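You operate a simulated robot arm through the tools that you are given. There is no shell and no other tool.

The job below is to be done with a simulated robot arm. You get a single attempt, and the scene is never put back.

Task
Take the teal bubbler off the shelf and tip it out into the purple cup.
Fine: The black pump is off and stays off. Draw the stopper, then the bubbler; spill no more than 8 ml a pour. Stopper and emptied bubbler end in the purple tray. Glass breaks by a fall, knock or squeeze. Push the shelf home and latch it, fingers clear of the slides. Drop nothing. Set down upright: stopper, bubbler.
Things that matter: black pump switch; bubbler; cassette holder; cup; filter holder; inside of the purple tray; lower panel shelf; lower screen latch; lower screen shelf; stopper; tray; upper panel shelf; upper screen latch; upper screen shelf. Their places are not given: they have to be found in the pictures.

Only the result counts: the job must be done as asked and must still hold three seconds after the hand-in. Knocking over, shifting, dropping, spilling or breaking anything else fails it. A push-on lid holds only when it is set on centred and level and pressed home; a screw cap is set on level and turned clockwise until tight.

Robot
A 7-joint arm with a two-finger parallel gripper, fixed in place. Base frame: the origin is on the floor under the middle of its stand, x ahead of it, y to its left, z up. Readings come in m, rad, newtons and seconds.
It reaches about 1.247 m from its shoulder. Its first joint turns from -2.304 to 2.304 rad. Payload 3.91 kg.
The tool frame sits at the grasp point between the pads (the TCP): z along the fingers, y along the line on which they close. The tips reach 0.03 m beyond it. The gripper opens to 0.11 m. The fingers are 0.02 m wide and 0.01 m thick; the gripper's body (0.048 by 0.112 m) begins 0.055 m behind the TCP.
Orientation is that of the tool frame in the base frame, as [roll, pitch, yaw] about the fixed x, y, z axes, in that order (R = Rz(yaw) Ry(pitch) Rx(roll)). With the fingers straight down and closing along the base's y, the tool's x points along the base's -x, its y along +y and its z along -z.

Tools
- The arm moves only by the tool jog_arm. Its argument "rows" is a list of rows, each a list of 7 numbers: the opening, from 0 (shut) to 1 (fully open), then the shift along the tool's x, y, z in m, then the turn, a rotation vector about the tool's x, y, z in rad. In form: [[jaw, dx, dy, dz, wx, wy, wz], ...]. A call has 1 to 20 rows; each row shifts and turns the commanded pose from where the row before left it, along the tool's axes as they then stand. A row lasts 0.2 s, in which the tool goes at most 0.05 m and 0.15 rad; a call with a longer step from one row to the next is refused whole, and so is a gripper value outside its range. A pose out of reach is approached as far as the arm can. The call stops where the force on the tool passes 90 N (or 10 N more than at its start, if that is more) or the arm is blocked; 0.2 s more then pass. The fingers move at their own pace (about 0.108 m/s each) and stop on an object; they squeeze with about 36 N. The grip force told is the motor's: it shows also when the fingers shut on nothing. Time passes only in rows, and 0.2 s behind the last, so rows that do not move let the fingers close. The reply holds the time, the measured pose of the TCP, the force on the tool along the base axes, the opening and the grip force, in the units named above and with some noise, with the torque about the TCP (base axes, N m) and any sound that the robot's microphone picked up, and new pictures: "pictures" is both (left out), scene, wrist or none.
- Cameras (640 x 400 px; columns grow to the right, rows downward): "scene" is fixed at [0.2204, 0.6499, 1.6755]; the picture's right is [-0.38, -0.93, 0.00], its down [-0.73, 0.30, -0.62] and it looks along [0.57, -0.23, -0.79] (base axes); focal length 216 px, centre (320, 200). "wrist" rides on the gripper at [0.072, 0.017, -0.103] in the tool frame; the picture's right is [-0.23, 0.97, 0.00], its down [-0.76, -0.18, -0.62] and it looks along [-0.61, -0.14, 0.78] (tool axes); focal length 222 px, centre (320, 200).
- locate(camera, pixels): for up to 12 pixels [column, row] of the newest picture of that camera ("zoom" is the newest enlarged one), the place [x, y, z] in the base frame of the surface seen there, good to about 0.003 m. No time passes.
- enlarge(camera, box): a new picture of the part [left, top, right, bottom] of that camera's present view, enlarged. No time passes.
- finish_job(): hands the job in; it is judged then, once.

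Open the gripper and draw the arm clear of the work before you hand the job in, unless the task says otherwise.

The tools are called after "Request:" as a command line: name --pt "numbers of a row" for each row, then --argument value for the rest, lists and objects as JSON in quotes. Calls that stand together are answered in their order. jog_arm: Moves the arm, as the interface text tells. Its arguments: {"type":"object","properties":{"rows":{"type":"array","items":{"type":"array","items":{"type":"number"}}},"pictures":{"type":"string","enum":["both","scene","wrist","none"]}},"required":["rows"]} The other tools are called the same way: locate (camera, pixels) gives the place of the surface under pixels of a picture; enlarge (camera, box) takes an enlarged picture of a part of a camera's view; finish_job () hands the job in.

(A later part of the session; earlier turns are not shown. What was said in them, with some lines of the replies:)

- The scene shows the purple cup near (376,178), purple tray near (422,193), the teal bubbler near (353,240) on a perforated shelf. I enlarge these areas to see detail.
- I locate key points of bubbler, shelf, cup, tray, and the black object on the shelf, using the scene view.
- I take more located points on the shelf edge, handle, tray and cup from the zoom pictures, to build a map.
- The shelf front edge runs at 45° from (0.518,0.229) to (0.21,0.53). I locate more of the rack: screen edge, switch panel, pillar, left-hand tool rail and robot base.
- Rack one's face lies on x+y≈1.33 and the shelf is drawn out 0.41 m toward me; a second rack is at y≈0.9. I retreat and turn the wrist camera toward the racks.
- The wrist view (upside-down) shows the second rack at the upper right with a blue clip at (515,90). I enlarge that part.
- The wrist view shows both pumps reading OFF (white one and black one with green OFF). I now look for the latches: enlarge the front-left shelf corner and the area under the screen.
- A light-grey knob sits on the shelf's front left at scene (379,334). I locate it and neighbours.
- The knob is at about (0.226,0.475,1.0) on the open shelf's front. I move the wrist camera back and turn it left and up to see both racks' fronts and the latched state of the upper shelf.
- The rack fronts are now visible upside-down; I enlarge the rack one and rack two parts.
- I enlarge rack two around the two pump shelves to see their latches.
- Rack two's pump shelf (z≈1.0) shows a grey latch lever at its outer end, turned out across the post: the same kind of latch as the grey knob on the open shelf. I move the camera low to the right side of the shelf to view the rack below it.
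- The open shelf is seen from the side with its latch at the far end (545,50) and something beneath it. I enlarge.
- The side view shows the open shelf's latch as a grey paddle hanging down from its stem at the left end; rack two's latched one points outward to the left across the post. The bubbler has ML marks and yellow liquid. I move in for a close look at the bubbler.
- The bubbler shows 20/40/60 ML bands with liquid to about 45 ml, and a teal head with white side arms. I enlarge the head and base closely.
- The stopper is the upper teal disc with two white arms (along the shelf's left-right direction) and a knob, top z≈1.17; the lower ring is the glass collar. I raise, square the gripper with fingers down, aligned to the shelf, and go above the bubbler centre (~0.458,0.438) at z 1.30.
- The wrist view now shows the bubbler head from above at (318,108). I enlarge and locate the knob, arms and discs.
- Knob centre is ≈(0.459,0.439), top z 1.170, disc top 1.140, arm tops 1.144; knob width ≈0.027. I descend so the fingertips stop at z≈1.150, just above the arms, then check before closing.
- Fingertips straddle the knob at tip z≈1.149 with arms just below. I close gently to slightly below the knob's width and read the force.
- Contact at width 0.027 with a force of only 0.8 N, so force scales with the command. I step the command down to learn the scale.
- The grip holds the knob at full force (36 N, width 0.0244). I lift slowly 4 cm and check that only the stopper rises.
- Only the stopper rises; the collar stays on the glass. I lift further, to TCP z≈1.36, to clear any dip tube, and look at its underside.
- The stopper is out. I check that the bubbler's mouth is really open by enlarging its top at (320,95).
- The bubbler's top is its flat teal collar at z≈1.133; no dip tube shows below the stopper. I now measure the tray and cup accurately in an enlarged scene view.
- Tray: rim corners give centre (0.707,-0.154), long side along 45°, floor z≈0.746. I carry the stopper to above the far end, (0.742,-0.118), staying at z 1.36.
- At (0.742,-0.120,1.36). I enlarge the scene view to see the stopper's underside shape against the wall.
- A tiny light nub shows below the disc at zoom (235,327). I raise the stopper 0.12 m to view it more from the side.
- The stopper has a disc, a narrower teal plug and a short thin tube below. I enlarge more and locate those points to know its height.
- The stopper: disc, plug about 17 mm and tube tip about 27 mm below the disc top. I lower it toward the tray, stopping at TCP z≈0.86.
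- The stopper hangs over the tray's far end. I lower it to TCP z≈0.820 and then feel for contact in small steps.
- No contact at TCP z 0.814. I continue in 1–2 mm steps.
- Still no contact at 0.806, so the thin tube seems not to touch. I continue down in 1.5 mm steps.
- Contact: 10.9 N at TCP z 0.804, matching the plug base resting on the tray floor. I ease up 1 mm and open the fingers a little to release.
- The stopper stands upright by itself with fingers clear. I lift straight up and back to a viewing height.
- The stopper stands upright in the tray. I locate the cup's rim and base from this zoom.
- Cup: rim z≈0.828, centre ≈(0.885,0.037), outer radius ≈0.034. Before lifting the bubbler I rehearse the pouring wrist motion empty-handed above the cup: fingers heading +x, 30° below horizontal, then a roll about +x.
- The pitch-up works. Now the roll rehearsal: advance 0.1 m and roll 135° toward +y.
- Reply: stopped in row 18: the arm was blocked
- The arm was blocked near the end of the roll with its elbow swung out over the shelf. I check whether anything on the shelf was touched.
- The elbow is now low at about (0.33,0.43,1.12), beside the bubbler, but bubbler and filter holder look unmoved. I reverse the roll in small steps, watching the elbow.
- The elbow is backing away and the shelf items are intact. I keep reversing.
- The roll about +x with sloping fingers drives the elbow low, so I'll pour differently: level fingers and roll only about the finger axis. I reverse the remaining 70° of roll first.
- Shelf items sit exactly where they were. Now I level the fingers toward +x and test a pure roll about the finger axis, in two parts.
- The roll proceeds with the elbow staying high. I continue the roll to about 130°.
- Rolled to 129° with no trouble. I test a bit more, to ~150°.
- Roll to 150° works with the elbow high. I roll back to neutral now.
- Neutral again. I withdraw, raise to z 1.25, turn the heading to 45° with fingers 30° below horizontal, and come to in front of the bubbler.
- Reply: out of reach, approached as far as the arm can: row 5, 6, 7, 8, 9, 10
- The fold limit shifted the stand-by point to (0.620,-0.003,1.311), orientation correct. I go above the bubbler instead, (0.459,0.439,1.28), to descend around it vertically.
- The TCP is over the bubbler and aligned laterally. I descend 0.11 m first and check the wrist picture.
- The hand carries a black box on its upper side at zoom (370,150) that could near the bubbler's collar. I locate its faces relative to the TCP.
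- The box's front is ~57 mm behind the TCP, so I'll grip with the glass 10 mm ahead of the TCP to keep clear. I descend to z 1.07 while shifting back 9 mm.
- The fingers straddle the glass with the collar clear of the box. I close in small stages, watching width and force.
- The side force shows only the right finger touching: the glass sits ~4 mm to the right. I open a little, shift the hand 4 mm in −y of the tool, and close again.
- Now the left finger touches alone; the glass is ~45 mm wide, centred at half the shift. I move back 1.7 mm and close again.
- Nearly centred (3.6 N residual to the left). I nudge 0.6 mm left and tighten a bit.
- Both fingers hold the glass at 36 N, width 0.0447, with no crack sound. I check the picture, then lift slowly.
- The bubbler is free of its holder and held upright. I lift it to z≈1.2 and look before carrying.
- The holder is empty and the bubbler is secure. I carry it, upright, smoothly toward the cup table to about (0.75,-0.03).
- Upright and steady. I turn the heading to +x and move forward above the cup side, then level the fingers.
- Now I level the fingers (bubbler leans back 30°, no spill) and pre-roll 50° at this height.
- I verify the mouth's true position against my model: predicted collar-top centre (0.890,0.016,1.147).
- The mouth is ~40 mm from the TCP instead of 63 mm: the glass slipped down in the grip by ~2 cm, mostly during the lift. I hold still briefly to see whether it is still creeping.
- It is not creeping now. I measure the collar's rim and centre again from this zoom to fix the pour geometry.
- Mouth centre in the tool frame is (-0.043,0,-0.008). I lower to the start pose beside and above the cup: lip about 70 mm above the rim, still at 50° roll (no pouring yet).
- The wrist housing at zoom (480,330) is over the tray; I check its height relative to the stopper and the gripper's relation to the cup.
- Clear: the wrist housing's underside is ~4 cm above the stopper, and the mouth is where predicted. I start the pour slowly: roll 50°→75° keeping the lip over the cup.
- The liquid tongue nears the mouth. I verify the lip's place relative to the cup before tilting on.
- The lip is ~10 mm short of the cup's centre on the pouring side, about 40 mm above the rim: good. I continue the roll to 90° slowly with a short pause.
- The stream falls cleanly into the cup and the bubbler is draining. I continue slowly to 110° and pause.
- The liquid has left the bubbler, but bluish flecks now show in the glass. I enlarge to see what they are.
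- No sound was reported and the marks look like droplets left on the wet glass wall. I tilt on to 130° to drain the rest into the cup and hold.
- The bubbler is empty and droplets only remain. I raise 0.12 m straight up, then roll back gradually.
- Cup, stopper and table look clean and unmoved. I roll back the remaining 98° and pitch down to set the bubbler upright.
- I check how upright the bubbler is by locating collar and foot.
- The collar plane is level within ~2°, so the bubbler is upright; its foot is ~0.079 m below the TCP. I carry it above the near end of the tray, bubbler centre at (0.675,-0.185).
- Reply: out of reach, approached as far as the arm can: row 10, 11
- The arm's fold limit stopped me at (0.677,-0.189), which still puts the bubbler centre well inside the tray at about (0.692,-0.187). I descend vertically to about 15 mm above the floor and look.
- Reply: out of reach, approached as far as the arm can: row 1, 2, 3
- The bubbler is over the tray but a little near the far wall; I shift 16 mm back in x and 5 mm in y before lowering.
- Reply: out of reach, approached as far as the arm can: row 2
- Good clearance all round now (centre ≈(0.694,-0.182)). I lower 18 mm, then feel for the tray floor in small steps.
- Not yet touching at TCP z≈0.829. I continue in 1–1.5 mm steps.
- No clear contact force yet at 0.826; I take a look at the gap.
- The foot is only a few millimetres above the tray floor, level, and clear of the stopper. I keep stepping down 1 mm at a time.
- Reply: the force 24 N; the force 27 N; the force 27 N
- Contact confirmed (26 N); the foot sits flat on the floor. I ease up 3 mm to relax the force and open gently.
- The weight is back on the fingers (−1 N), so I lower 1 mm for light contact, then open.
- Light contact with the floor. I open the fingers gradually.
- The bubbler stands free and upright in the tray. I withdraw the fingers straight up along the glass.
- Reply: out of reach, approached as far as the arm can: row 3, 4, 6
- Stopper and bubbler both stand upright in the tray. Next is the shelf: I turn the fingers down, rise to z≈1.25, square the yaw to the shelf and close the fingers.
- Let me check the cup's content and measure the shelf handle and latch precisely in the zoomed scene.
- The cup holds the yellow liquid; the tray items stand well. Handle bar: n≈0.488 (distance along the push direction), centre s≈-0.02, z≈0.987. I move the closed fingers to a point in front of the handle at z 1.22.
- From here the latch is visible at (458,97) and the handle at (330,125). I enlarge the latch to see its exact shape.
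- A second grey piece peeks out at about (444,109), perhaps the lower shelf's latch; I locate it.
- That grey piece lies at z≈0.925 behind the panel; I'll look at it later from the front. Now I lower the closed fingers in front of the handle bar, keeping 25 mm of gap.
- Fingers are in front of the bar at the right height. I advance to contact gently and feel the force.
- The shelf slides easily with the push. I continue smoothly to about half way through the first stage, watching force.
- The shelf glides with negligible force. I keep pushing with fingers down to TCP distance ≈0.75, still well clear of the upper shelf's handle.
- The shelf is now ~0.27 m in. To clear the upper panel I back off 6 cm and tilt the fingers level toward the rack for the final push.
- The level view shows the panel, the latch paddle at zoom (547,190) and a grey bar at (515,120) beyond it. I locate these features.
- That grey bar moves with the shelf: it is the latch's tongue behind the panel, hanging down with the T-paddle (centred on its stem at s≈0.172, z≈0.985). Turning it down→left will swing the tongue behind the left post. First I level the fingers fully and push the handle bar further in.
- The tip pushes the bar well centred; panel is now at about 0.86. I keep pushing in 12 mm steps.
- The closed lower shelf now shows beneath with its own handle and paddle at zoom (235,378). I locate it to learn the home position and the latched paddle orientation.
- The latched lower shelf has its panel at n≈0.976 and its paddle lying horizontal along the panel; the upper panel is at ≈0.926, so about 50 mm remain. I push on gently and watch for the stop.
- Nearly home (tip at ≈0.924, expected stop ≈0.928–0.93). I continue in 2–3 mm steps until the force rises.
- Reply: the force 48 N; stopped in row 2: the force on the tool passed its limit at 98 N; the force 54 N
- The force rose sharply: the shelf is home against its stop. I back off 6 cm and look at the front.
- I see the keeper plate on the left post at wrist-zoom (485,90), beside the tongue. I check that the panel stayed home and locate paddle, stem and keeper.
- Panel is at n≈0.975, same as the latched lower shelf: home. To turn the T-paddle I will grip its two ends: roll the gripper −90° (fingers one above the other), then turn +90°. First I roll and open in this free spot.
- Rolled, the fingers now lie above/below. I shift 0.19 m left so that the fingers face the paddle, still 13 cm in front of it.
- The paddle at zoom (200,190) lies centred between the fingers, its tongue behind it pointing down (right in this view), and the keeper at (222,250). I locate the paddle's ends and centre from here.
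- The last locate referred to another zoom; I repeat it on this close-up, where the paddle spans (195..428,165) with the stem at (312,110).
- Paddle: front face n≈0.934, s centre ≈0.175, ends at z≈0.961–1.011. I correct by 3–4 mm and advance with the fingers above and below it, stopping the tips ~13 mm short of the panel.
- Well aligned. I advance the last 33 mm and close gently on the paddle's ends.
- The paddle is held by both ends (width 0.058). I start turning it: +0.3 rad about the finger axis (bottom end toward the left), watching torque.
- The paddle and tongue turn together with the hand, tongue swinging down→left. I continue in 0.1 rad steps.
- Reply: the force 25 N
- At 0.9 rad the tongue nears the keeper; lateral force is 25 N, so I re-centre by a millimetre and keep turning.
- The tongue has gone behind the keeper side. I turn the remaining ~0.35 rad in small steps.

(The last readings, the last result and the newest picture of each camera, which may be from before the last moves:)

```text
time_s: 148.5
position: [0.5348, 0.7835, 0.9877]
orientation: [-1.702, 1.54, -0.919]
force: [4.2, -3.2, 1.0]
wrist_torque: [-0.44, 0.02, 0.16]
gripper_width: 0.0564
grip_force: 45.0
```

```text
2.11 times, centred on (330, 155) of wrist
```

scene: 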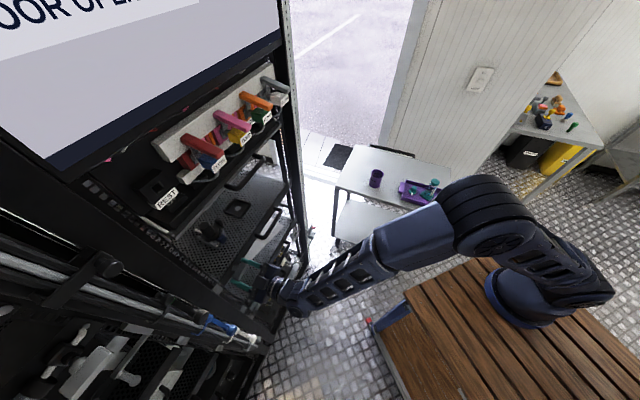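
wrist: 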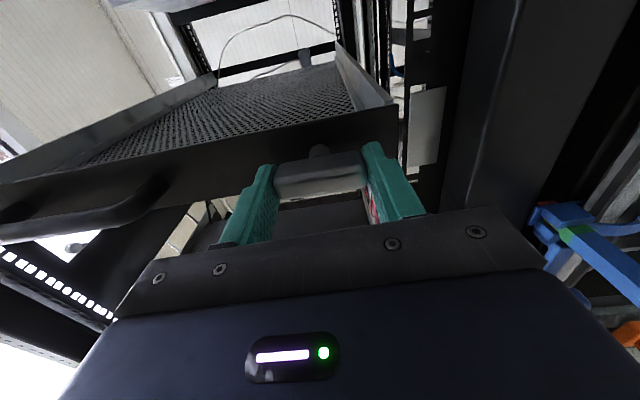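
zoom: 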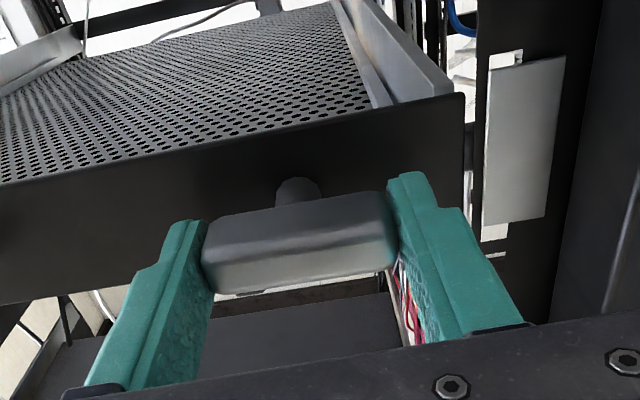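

Near 88° the paddle lags the hand slightly, suggesting it is near its stop. I turn a little more to make sure it is fully over.

Request:
jog_arm --pt "0.46 0 0 0 0 0 0.05" --pt "0.46 0 0 0 0 0 0.05" --pictures "wrist"

Request:
enlarge --camera "wrist" --box '[180, 60, 480, 250]'

```text
time_s: 149.1
position: [0.5356, 0.7843, 0.9875]
orientation: [1.62, 1.503, 2.406]
force: [0.0, -10.6, 3.8]
wrist_torque: [-0.61, -0.88, 0.54]
gripper_width: 0.0567
grip_force: 44.5
```

wrist: 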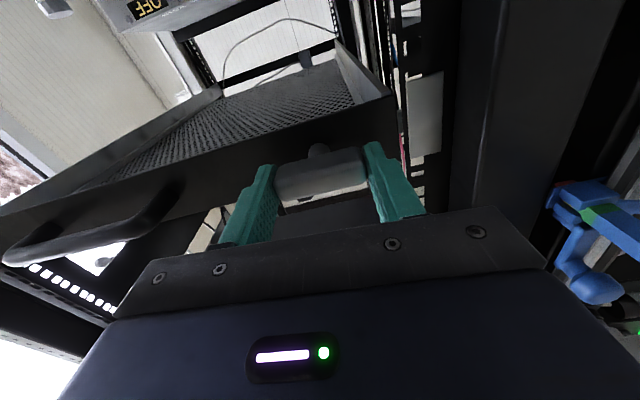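

```text
2.11 times, centred on (330, 155) of wrist
```

zoom: 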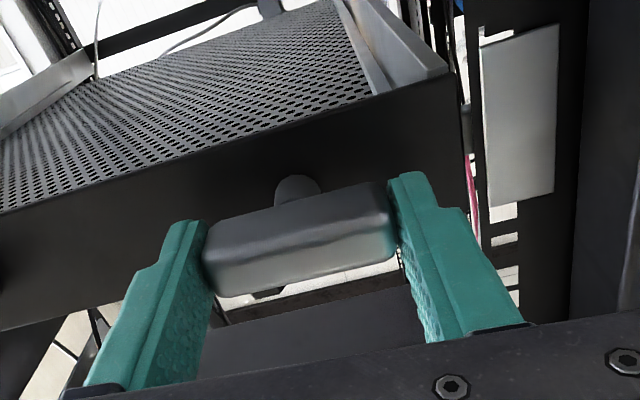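

The paddle no longer follows and torque rises to ~1 N m: it's against its stop. I relax 0.1 rad, open the fingers and back straight out.

Request:
jog_arm --pt "0.46 0 0 0 0 0 -0.05" --pt "0.46 0 0 0 0 0 -0.04" --pt "0.55 0 0 0 0 0 0" --pt "0.65 0 0 0 0 0 0" --pt "0.75 0 0 0 0 0 0" --pt "0.75 0 0 -0.015 0 0 0" --pt "0.75 0 0 -0.03 0 0 0" --pt "0.75 0 0 -0.04 0 0 0"

Request:
enlarge --camera "wrist" --box '[180, 0, 640, 250]'

Request:
enlarge --camera "scene" --box '[200, 220, 320, 340]'

```text
time_s: 150.9
position: [0.476, 0.7227, 0.9862]
orientation: [-1.73, 1.548, -0.943]
force: [-0.1, 0.9, 0.0]
wrist_torque: [0.03, -0.03, 0.01]
gripper_width: 0.0825
grip_force: 0.1
```

scene: 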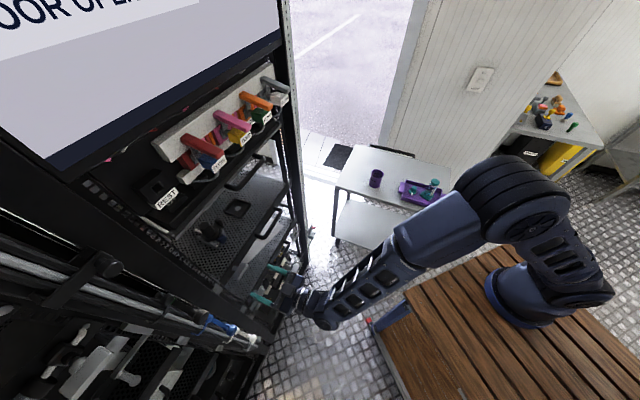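
wrist: 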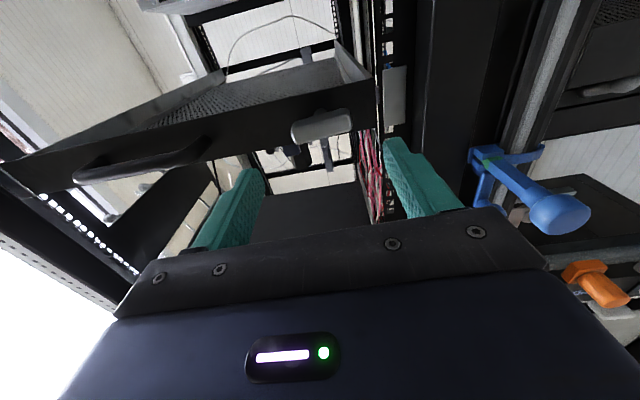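

```text
1.39 times, centred on (410, 125) of wrist
```

zoom: 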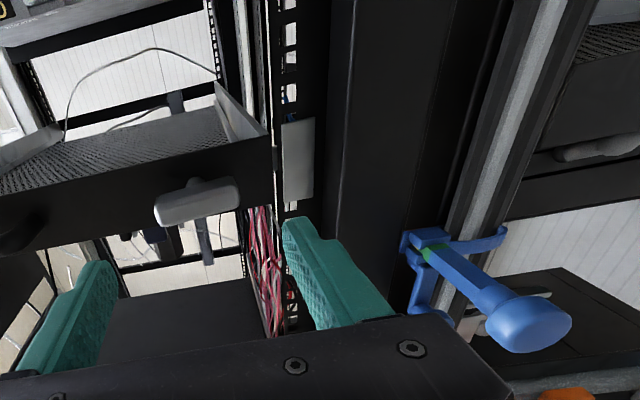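

```text
3.33 times, centred on (260, 280) of scene
```

zoom: 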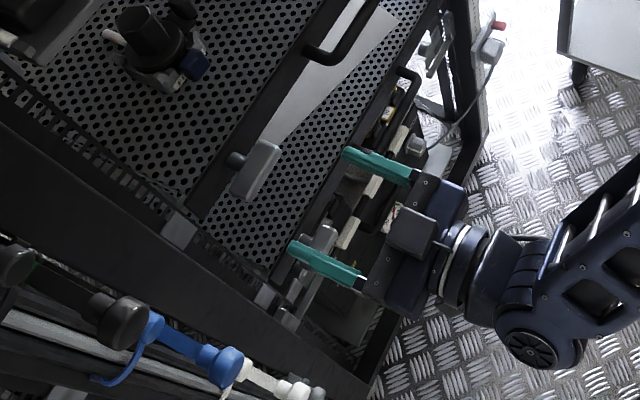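

The paddle now lies horizontal. I enlarge the gap between panel end and keeper to see whether the tongue sits behind the keeper, and compare with the lower latch.

Request:
enlarge --camera "wrist" --box '[280, 50, 420, 150]'

Request:
enlarge --camera "scene" --box '[235, 250, 285, 300]'

```text
4.00 times, centred on (350, 100) of wrist
```

zoom: 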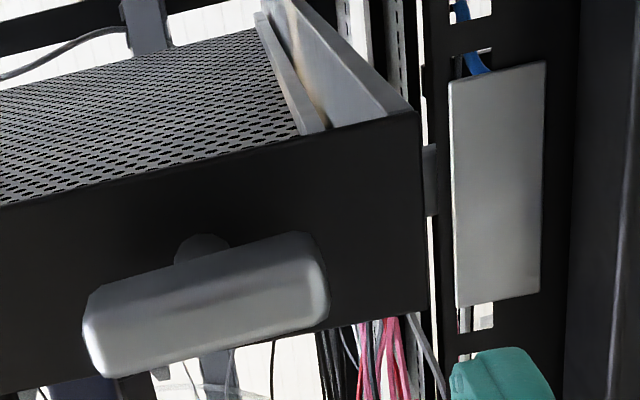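

```text
8.00 times, centred on (260, 275) of scene
```

zoom: 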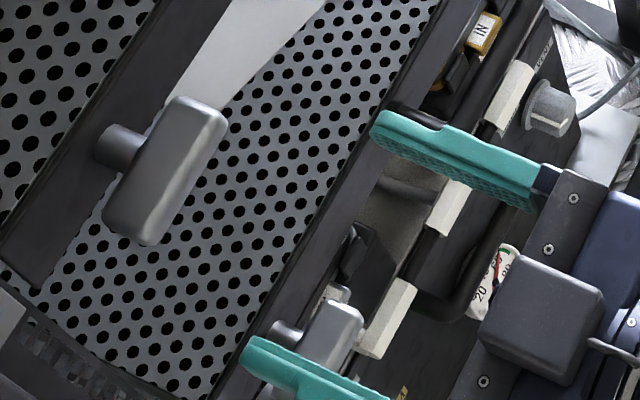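

The tongue is visible at (430,180) reaching past the panel end behind the keeper. I measure the paddle's angle by locating its ends.

Request:
locate --camera "wrist" --pixels '[[296, 131], [310, 127], [322, 124], [335, 120], [348, 117], [377, 95], [376, 102], [390, 90], [330, 90], [280, 100], [300, 113]]'

```text
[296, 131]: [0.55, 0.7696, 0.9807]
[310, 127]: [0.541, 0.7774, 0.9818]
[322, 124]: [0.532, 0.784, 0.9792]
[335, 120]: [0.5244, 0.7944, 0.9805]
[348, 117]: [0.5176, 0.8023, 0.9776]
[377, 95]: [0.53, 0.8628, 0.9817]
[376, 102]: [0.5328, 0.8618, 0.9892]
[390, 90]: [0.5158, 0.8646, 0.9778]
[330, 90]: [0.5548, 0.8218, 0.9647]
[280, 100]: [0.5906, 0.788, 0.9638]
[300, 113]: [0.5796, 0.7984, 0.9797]
```

The paddle is level within ~4°. For comparison with the surely latched lower one, I back away and tilt down to view the lower latch.

Request:
jog_arm --pt "0.75 0 0 -0.045 0 0 0" --pt "0.75 0 0 -0.045 0 0 0" --pt "0.75 0 0 0 0 0.145 0" --pt "0.75 0 0 0 0 0.145 0" --pt "0.75 0 0 0 0 0.145 0" --pt "0.75 0 0 0 0 0.145 0" --pt "0.75 0 0 0 0 0.145 0" --pt "0.75 0 0 0 0 0.145 0"

Request:
enlarge --camera "wrist" --box '[200, 0, 440, 220]'

```text
time_s: 152.7
position: [0.4098, 0.6588, 0.9881]
orientation: [-3.117, 0.696, -2.338]
force: [-0.2, -0.2, 0.4]
wrist_torque: [0.03, -0.05, 0.02]
gripper_width: 0.0823
grip_force: 0.0
```

scene: 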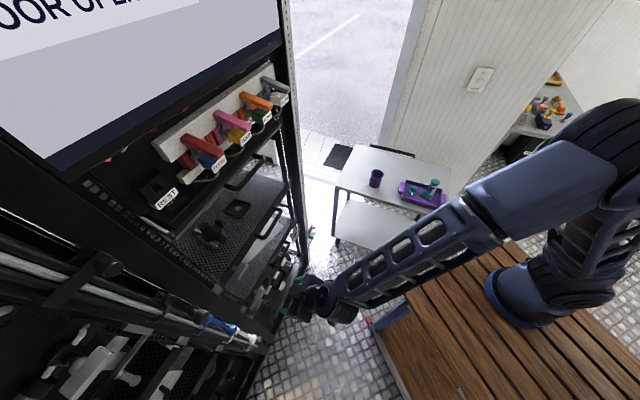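
wrist: 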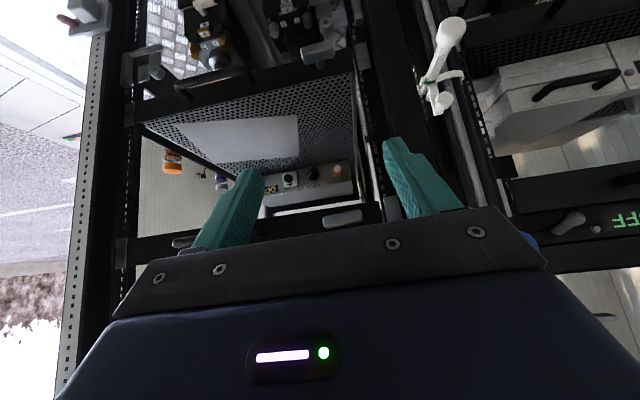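

```text
1.82 times, centred on (320, 110) of wrist
```

zoom: 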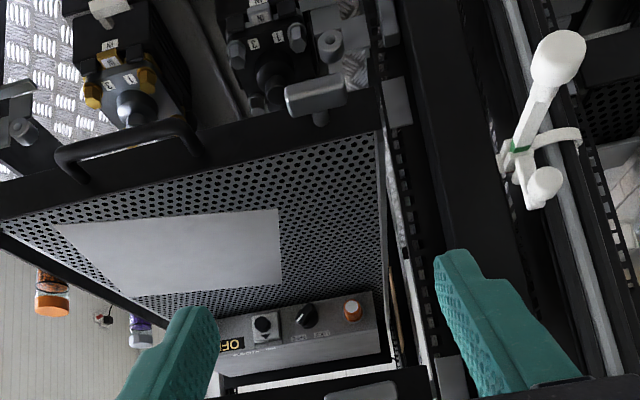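

Both latches are in view: lower at zoom (315,95), upper at (360,390). I enlarge both and measure their ends.

Request:
enlarge --camera "wrist" --box '[280, 20, 400, 90]'

Request:
locate --camera "wrist" --pixels '[[303, 55], [310, 53], [318, 52], [326, 50], [333, 49], [326, 220], [335, 218], [343, 217], [352, 216], [360, 215]]'

Request:
enlarge --camera "wrist" --box '[290, 170, 410, 240]'

```text
5.33 times, centred on (340, 55) of wrist
```

zoom: 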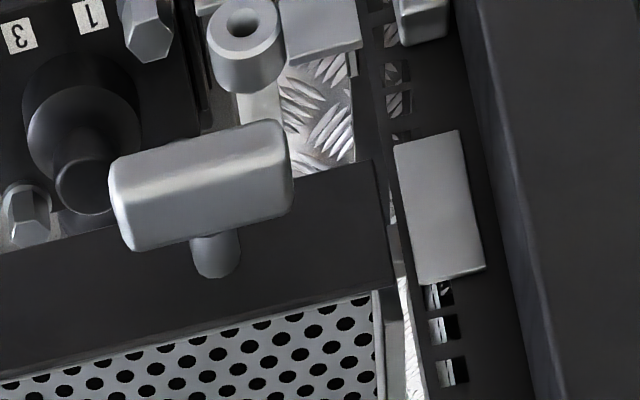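

```text
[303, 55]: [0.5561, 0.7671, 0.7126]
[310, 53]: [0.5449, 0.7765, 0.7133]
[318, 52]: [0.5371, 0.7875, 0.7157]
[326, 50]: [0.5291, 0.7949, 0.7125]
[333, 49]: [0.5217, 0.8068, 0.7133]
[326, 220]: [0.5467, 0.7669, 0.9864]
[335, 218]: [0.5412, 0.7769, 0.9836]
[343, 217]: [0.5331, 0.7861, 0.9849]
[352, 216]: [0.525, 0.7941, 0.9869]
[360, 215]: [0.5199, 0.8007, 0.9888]
```

```text
5.33 times, centred on (350, 205) of wrist
```

zoom: 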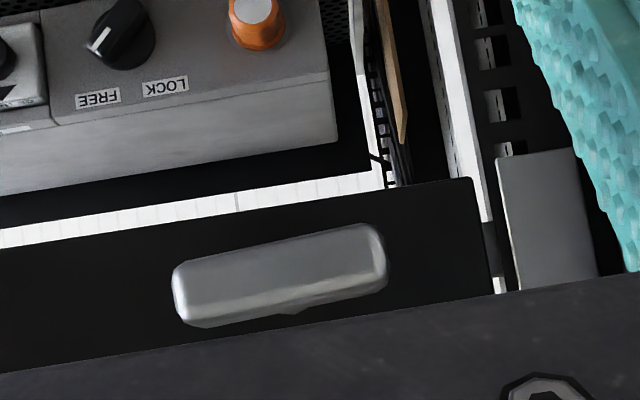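

Upper and lower paddles have the same attitude relative to their panels, with the tongue behind each keeper: latched. I check the items on the shelf, the pump display and the tray before retreating.

Request:
enlarge --camera "scene" --box '[170, 150, 310, 290]'

Request:
enlarge --camera "wrist" --box '[500, 140, 640, 260]'

Request:
enlarge --camera "scene" --box '[350, 150, 460, 230]'

Request:
locate --camera "scene" --pixels '[[237, 208], [213, 228], [211, 236], [225, 215], [250, 205], [240, 218], [376, 174], [433, 184], [412, 190]]'

```text
2.86 times, centred on (240, 220) of scene
```

zoom: 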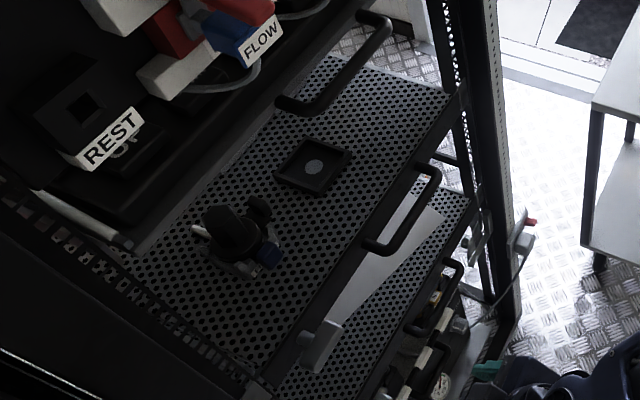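

```text
3.33 times, centred on (570, 200) of wrist
```

zoom: 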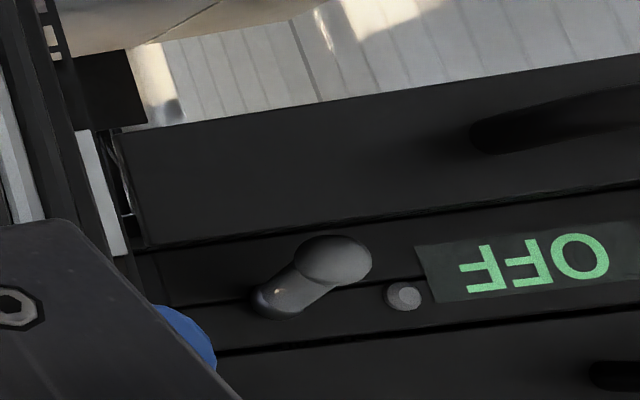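

```text
5.00 times, centred on (405, 190) of scene
```

zoom: 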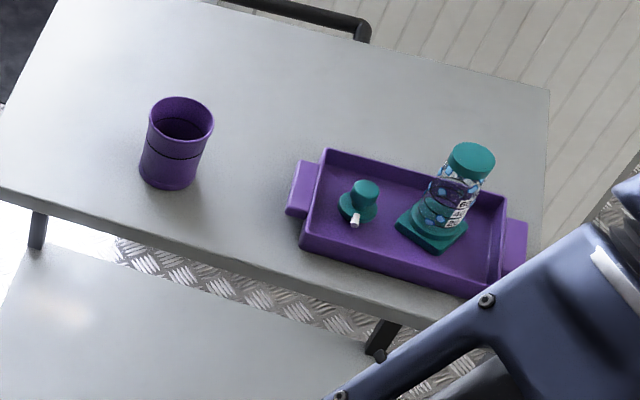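

```text
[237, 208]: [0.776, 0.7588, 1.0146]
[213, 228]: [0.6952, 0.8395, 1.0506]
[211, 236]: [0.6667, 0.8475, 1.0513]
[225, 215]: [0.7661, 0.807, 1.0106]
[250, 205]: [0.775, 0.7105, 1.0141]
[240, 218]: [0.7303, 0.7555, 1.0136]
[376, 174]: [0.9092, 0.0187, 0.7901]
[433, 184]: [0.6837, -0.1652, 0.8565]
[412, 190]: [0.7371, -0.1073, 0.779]
```

Shelf items rode in unshifted (holder exactly 0.447 m further in), the black pump still reads OFF, tray and cup are fine. I measure both paddles' axes more exactly to be sure the upper latch is fully over.

Request:
locate --camera "wrist" --pixels '[[326, 222.7], [343, 219.2], [360, 215.8], [305, 55.3], [318, 52.2], [331, 49.1]]'

Request:
locate --camera "wrist" --pixels '[[326, 222.7], [343, 219.2], [360, 215.8], [305, 55.3], [318, 52.2], [331, 49.1]]'

```text
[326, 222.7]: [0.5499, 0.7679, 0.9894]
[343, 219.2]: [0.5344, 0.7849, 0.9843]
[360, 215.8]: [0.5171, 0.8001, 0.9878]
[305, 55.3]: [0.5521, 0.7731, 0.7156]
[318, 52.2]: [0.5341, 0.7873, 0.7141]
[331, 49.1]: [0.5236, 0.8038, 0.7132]
```

```text
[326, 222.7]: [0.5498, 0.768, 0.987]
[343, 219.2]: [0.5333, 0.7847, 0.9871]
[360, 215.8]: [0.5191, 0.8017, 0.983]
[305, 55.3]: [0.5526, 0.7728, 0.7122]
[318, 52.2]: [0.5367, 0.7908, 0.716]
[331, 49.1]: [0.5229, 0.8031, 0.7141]
```

By image slope the upper paddle is about 3–4° short of the lower one's attitude, since I relaxed while still gripping. I go back, re-grip its ends, turn it firmly to the stop and release without turning back.

Request:
jog_arm --pt "0.8 0 0 0 0 -0.145 0" --pt "0.8 0 0 0 0 -0.145 0" --pt "0.8 0 0 0 0 -0.145 0" --pt "0.8 0 0 0 0 -0.145 0" --pt "0.8 0 0 0 0 -0.145 0" --pt "0.8 0 0 0 0 -0.145 0" --pt "0.8 0 0 0.045 0 0 0" --pt "0.8 0 0 0.045 0 0 0" --pt "0.8 0 0 0.04 0 0 0"

Request:
enlarge --camera "wrist" --box '[180, 60, 480, 250]'

```text
time_s: 154.7
position: [0.5035, 0.7523, 0.986]
orientation: [-1.69, 1.548, -0.903]
force: [0.2, -0.2, -0.4]
wrist_torque: [-0.01, 0.0, 0.0]
gripper_width: 0.0881
grip_force: 0.2
```

scene: 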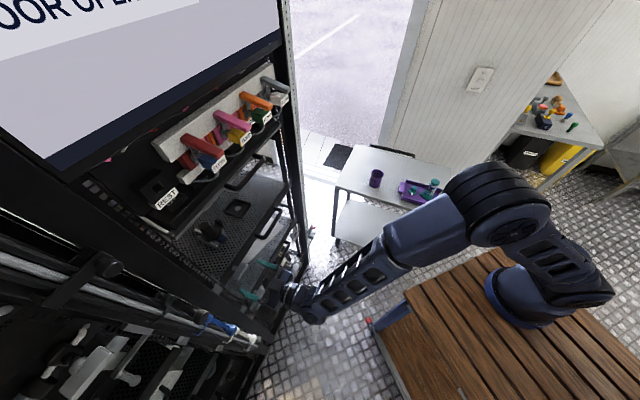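
wrist: 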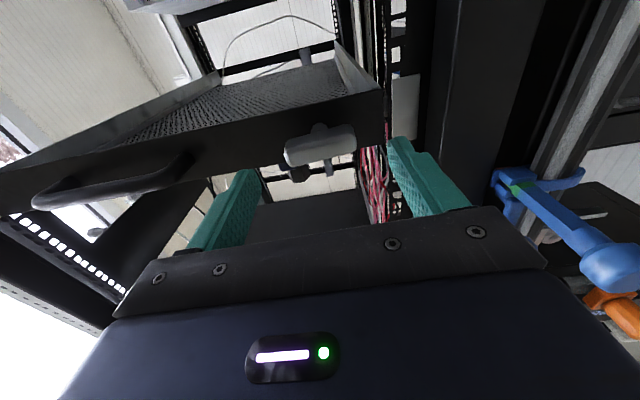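

```text
2.11 times, centred on (330, 155) of wrist
```

zoom: 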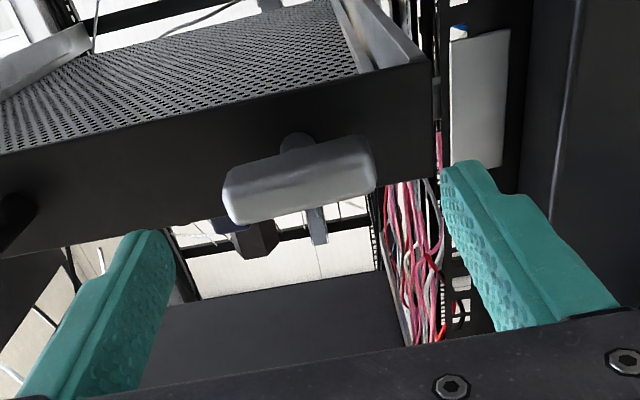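

Aligned again. I narrow the opening to 0.075 for clearance from the post, advance 44 mm, and close on the paddle's ends.

Request:
jog_arm --pt "0.68 0 0 0 0 0 0" --pt "0.68 0 0 0.02 0 0 0" --pt "0.68 0 0 0.015 0 0 0" --pt "0.68 0 0 0.009 0 0 0" --pt "0.56 0 0 0 0 0 0" --pt "0.5 0 0 0 0 0 0" --pt "0.47 0 0 0 0 0 0" --pictures "wrist"

Request:
enlarge --camera "wrist" --box '[180, 60, 480, 250]'

```text
time_s: 156.3
position: [0.5355, 0.7827, 0.9848]
orientation: [-1.703, 1.548, -0.916]
force: [-0.8, 8.8, 1.7]
wrist_torque: [-0.11, 0.05, -0.03]
gripper_width: 0.0567
grip_force: 44.9
```

wrist: 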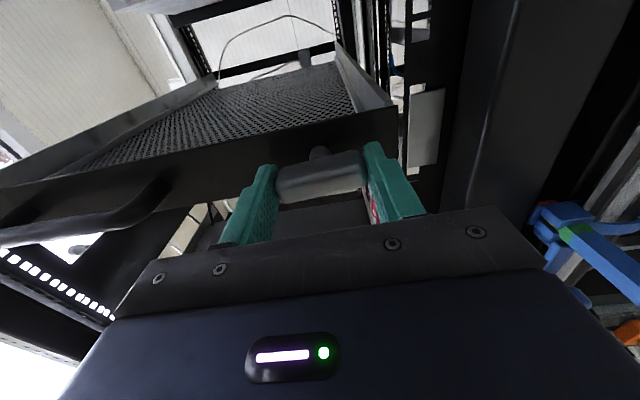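

```text
2.11 times, centred on (330, 155) of wrist
```

zoom: 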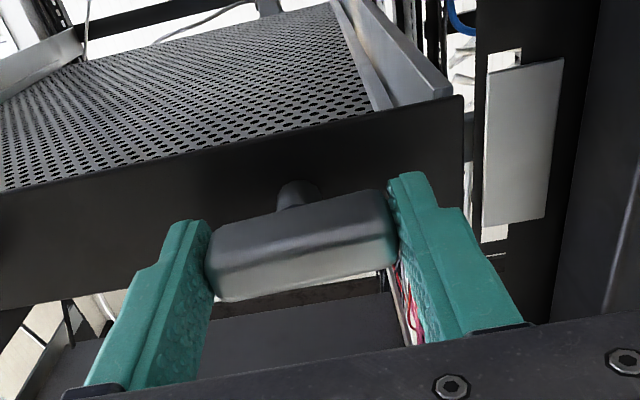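

Geometry check: the paddle stopped at 90° earlier but came back with my hand to ~85°. I turn +0.14 rad to bring it back to its stop and release right there.

Request:
jog_arm --pt "0.47 0 0 0 0 0 0.05" --pt "0.47 0 0 0 0 0 0.05" --pt "0.47 0 0 0 0 0 0.04" --pictures "wrist"

Request:
enlarge --camera "wrist" --box '[180, 60, 480, 250]'

```text
time_s: 157.1
position: [0.5347, 0.7826, 0.9857]
orientation: [1.605, 1.455, 2.39]
force: [0.0, 1.1, -0.3]
wrist_torque: [-1.01, -0.78, 0.76]
gripper_width: 0.0576
grip_force: 45.0
```

wrist: 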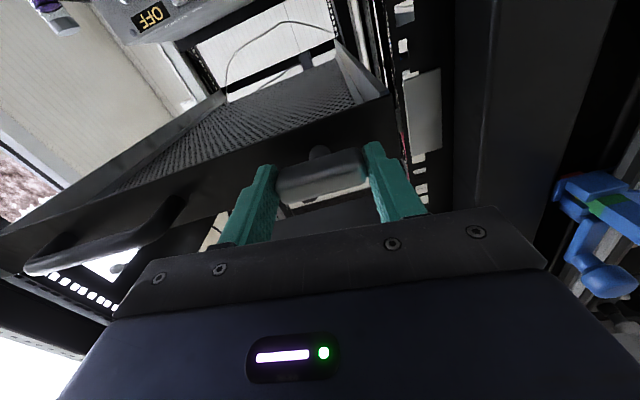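

```text
2.11 times, centred on (330, 155) of wrist
```

zoom: 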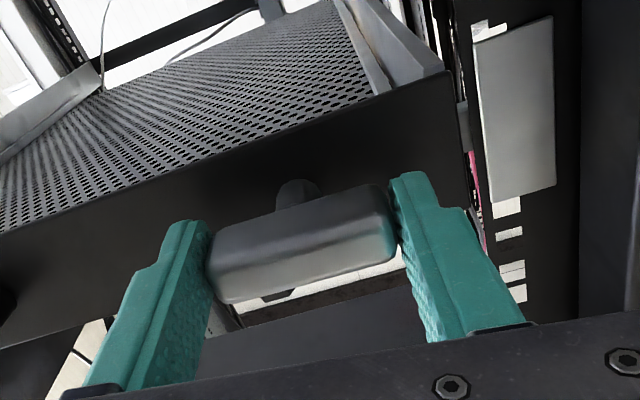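

Torque is 1.3 N m against the stop. I open right here and back straight out.

Request:
jog_arm --pt "0.55 0 0 0 0 0 0" --pt "0.62 0 0 0 0 0 0" --pt "0.68 0 0 0 0 0 0" --pt "0.68 0 0 -0.015 0 0 0" --pt "0.68 0 0 -0.03 0 0 0" --pt "0.68 0 0 -0.04 0 0 0" --pt "0.68 0 0 -0.045 0 0 0" --pt "0.68 0 0 -0.045 0 0 0"

Request:
enlarge --camera "wrist" --box '[240, 40, 420, 170]'

```text
time_s: 158.9
position: [0.4095, 0.6581, 0.9847]
orientation: [1.602, 1.452, 2.388]
force: [0.1, -0.7, 0.0]
wrist_torque: [0.02, 0.0, 0.01]
gripper_width: 0.0745
grip_force: 0.2
```

scene: 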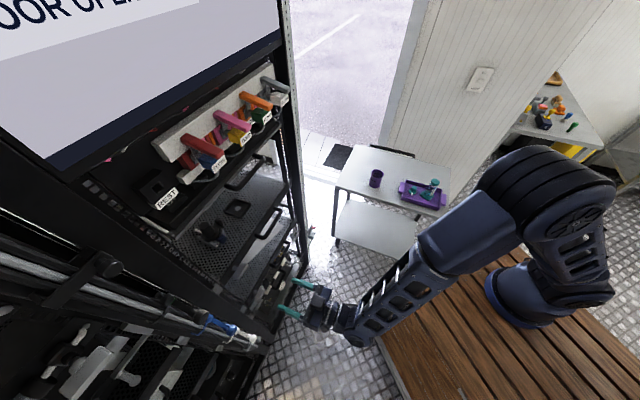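
wrist: 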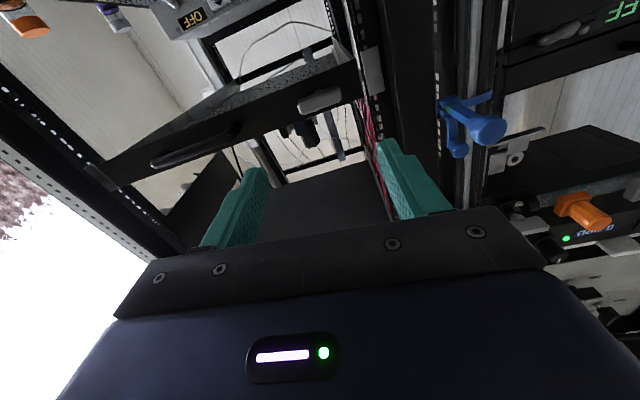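

```text
3.08 times, centred on (330, 105) of wrist
```

zoom: 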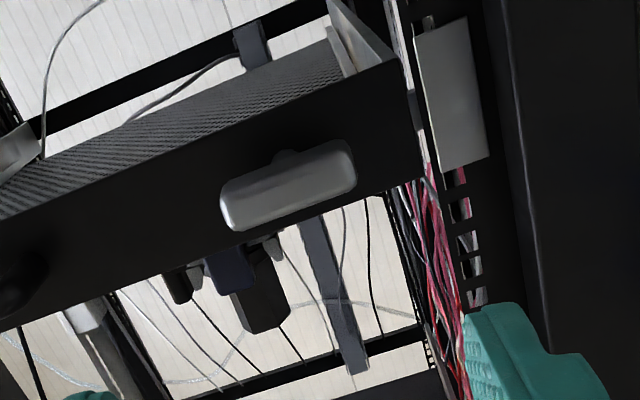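

The paddle now sits parallel to the panel (about 5° further than before). I retreat: unroll, shift right away from rack two, and turn the fingers down.

Request:
jog_arm --pt "0.68 0 0 -0.02 0 0 -0.14" --pt "0.68 0 -0.03 -0.01 0 0 0" --pt "0.68 0 -0.035 0 0 0 0" --pt "0.68 0 -0.035 0 0 0 0" --pt "0.68 0 -0.035 0 0 0 0" --pt "0.68 0 -0.035 0 0 0 0" --pt "0.68 0 -0.025 0 0 0 0" --pt "0.68 0 0 0 0 0.145 0" --pt "0.68 0 0 0 0 0.145 0" --pt "0.68 0 0 0 0 0.145 0" --pt "0.68 0 0 0 0 0.145 0" --pt "0.68 0 0 0 0 0.145 0" --pt "0.68 0 0 0 0 0.145 0"

Request:
enlarge --camera "wrist" --box '[320, 40, 560, 220]'

```text
time_s: 161.7
position: [0.5232, 0.5024, 0.9929]
orientation: [-3.114, 0.697, -2.334]
force: [-2.1, 1.6, 0.4]
wrist_torque: [-0.1, -0.11, -0.14]
gripper_width: 0.075
grip_force: 0.0
```

scene: 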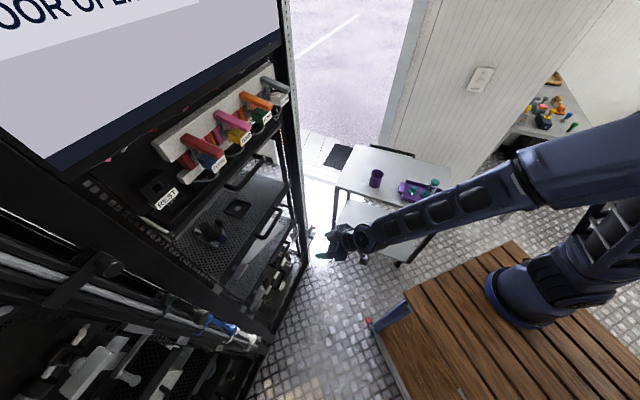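
wrist: 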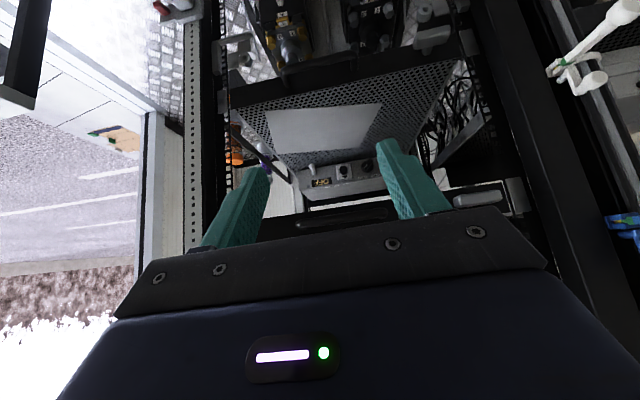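

```text
2.22 times, centred on (440, 130) of wrist
```

zoom: 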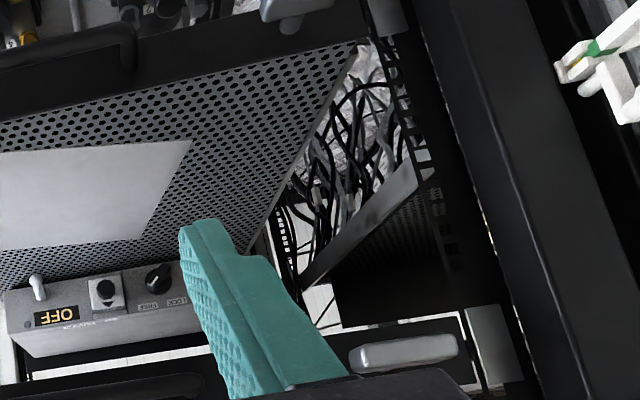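

The upper paddle is parallel to the panel edge. I rise and withdraw to a clear position above the open floor.

Request:
jog_arm --pt "0.9 -0.0145 0 -0.0368 0 0 0" --pt "0.9 -0.0145 0 -0.0368 0 0 0" --pt "0.9 -0.0145 0 -0.0368 0 0 0" --pt "0.9 -0.0145 0 -0.0368 0 0 0" --pt "0.9 -0.0145 0 -0.0368 0 0 0" --pt "0.9 -0.0145 0 -0.0368 0 0 0" --pt "0.9 -0.0145 0 -0.0368 0 0 0" --pt "0.9 -0.0145 0 -0.0368 0 0 0" --pt "0.9 0 -0.03 -0.02 0 0 0" --pt "0.9 0 -0.03 -0.02 0 0 0" --pt "0.9 0 -0.03 0 0 0 0"

Request:
enlarge --camera "scene" --box '[210, 190, 320, 310]'

Request:
enlarge --camera "scene" --box '[350, 150, 460, 230]'

```text
time_s: 164.1
position: [0.4976, 0.3531, 1.3242]
orientation: [-3.112, 0.695, -2.337]
force: [-0.5, 0.6, 0.1]
wrist_torque: [0.0, -0.02, -0.01]
gripper_width: 0.0991
grip_force: 0.0
```

scene: 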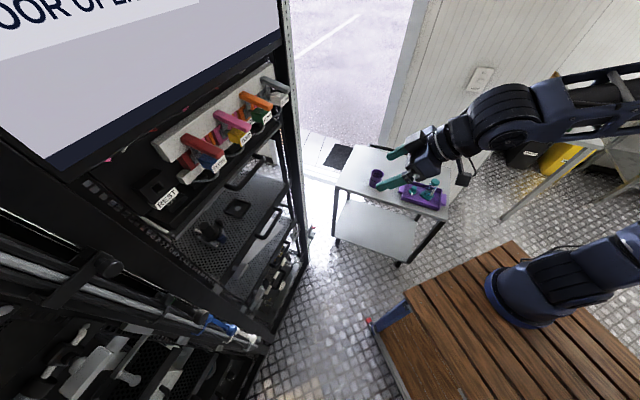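
wrist: 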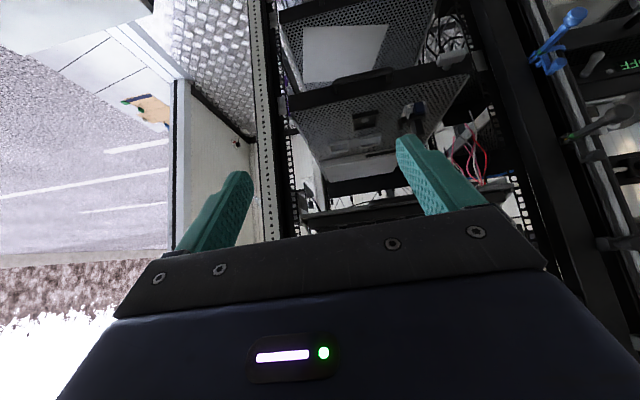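

```text
3.33 times, centred on (265, 250) of scene
```

zoom: 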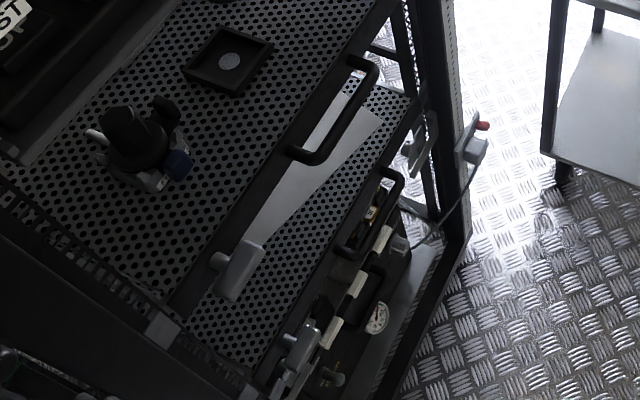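

```text
5.00 times, centred on (405, 190) of scene
```

zoom: 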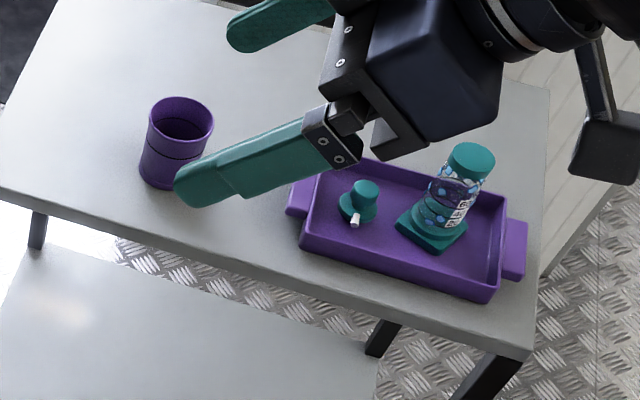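

Final check from the front: I enlarge the wrist view of the shelf, both latches and the pump display.

Request:
enlarge --camera "wrist" --box '[270, 0, 510, 140]'

Request:
enlarge --camera "wrist" --box '[540, 0, 640, 100]'

Request:
locate --camera "wrist" --pixels '[[330, 95], [400, 80], [450, 68], [395, 17], [360, 72], [445, 60]]'

```text
2.67 times, centred on (390, 70) of wrist
```

zoom: 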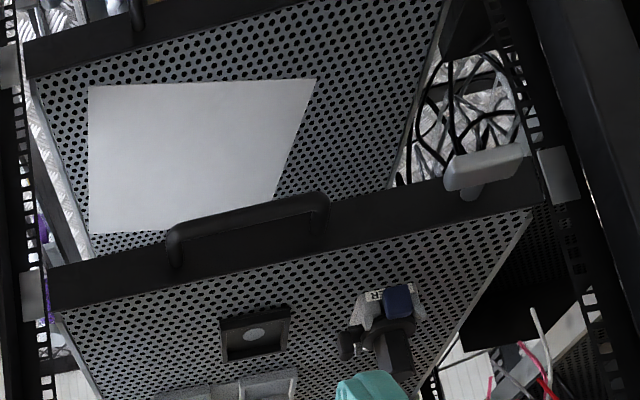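

```text
4.00 times, centred on (590, 50) of wrist
```

zoom: 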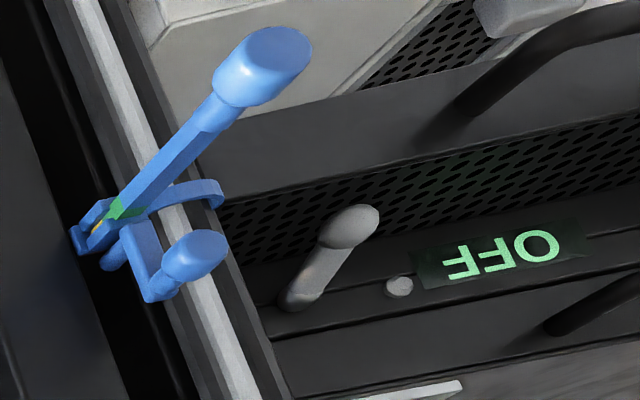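

```text
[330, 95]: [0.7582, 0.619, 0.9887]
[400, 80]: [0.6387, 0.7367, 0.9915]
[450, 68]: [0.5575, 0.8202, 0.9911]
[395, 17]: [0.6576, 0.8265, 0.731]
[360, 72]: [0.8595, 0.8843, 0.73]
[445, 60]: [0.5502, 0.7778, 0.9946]
```

Everything checks out, so I hand the job in:
- **Shelf:** the panel is home at n≈0.974. The upper latch is turned across to its keeper, and the shelf items look unmoved.
- **Pump:** the black pump still reads OFF.
- **Cup and tray:** the liquid is in the cup, with no spill visible on the table. The stopper and the emptied bubbler stand upright in the purple tray.
- **Arm:** the gripper is open and clear of the work.

Request:
finish_job

```text
The job is handed in.
```

The job is handed in; I wasn't told how it was judged.

- **Stopper and bubbler:** I drew the stopper first, then lifted the bubbler out. Both now stand upright in the purple tray.
- **Pour:** The bubbler's yellow liquid went into the purple cup, and I saw none spilled on the table.
- **Shelf:** It is pushed home against its stop. The latch is turned fully across behind its keeper, at the same angle as the lower shelf's latch. I pushed only on the handle, so the fingers stayed clear of the slides.
- **Black pump:** It read OFF at the start and still did just before I handed in.

Two things did not go as planned:

- **Arm close to the shelf:** While I rehearsed the pour empty-handed, the arm's elbow swung low over the shelf and was blocked there. I reversed it, and positions measured before and after show nothing on the shelf moved.
- **Bubbler slipped in the grip:** The bubbler slid about 2 cm through the fingers as I lifted it, then held. The grip was about 36 N on the glass, and I heard no cracking sound.

After the pour, bluish marks showed on the bubbler glass. I took them to be leftover droplets rather than damage.
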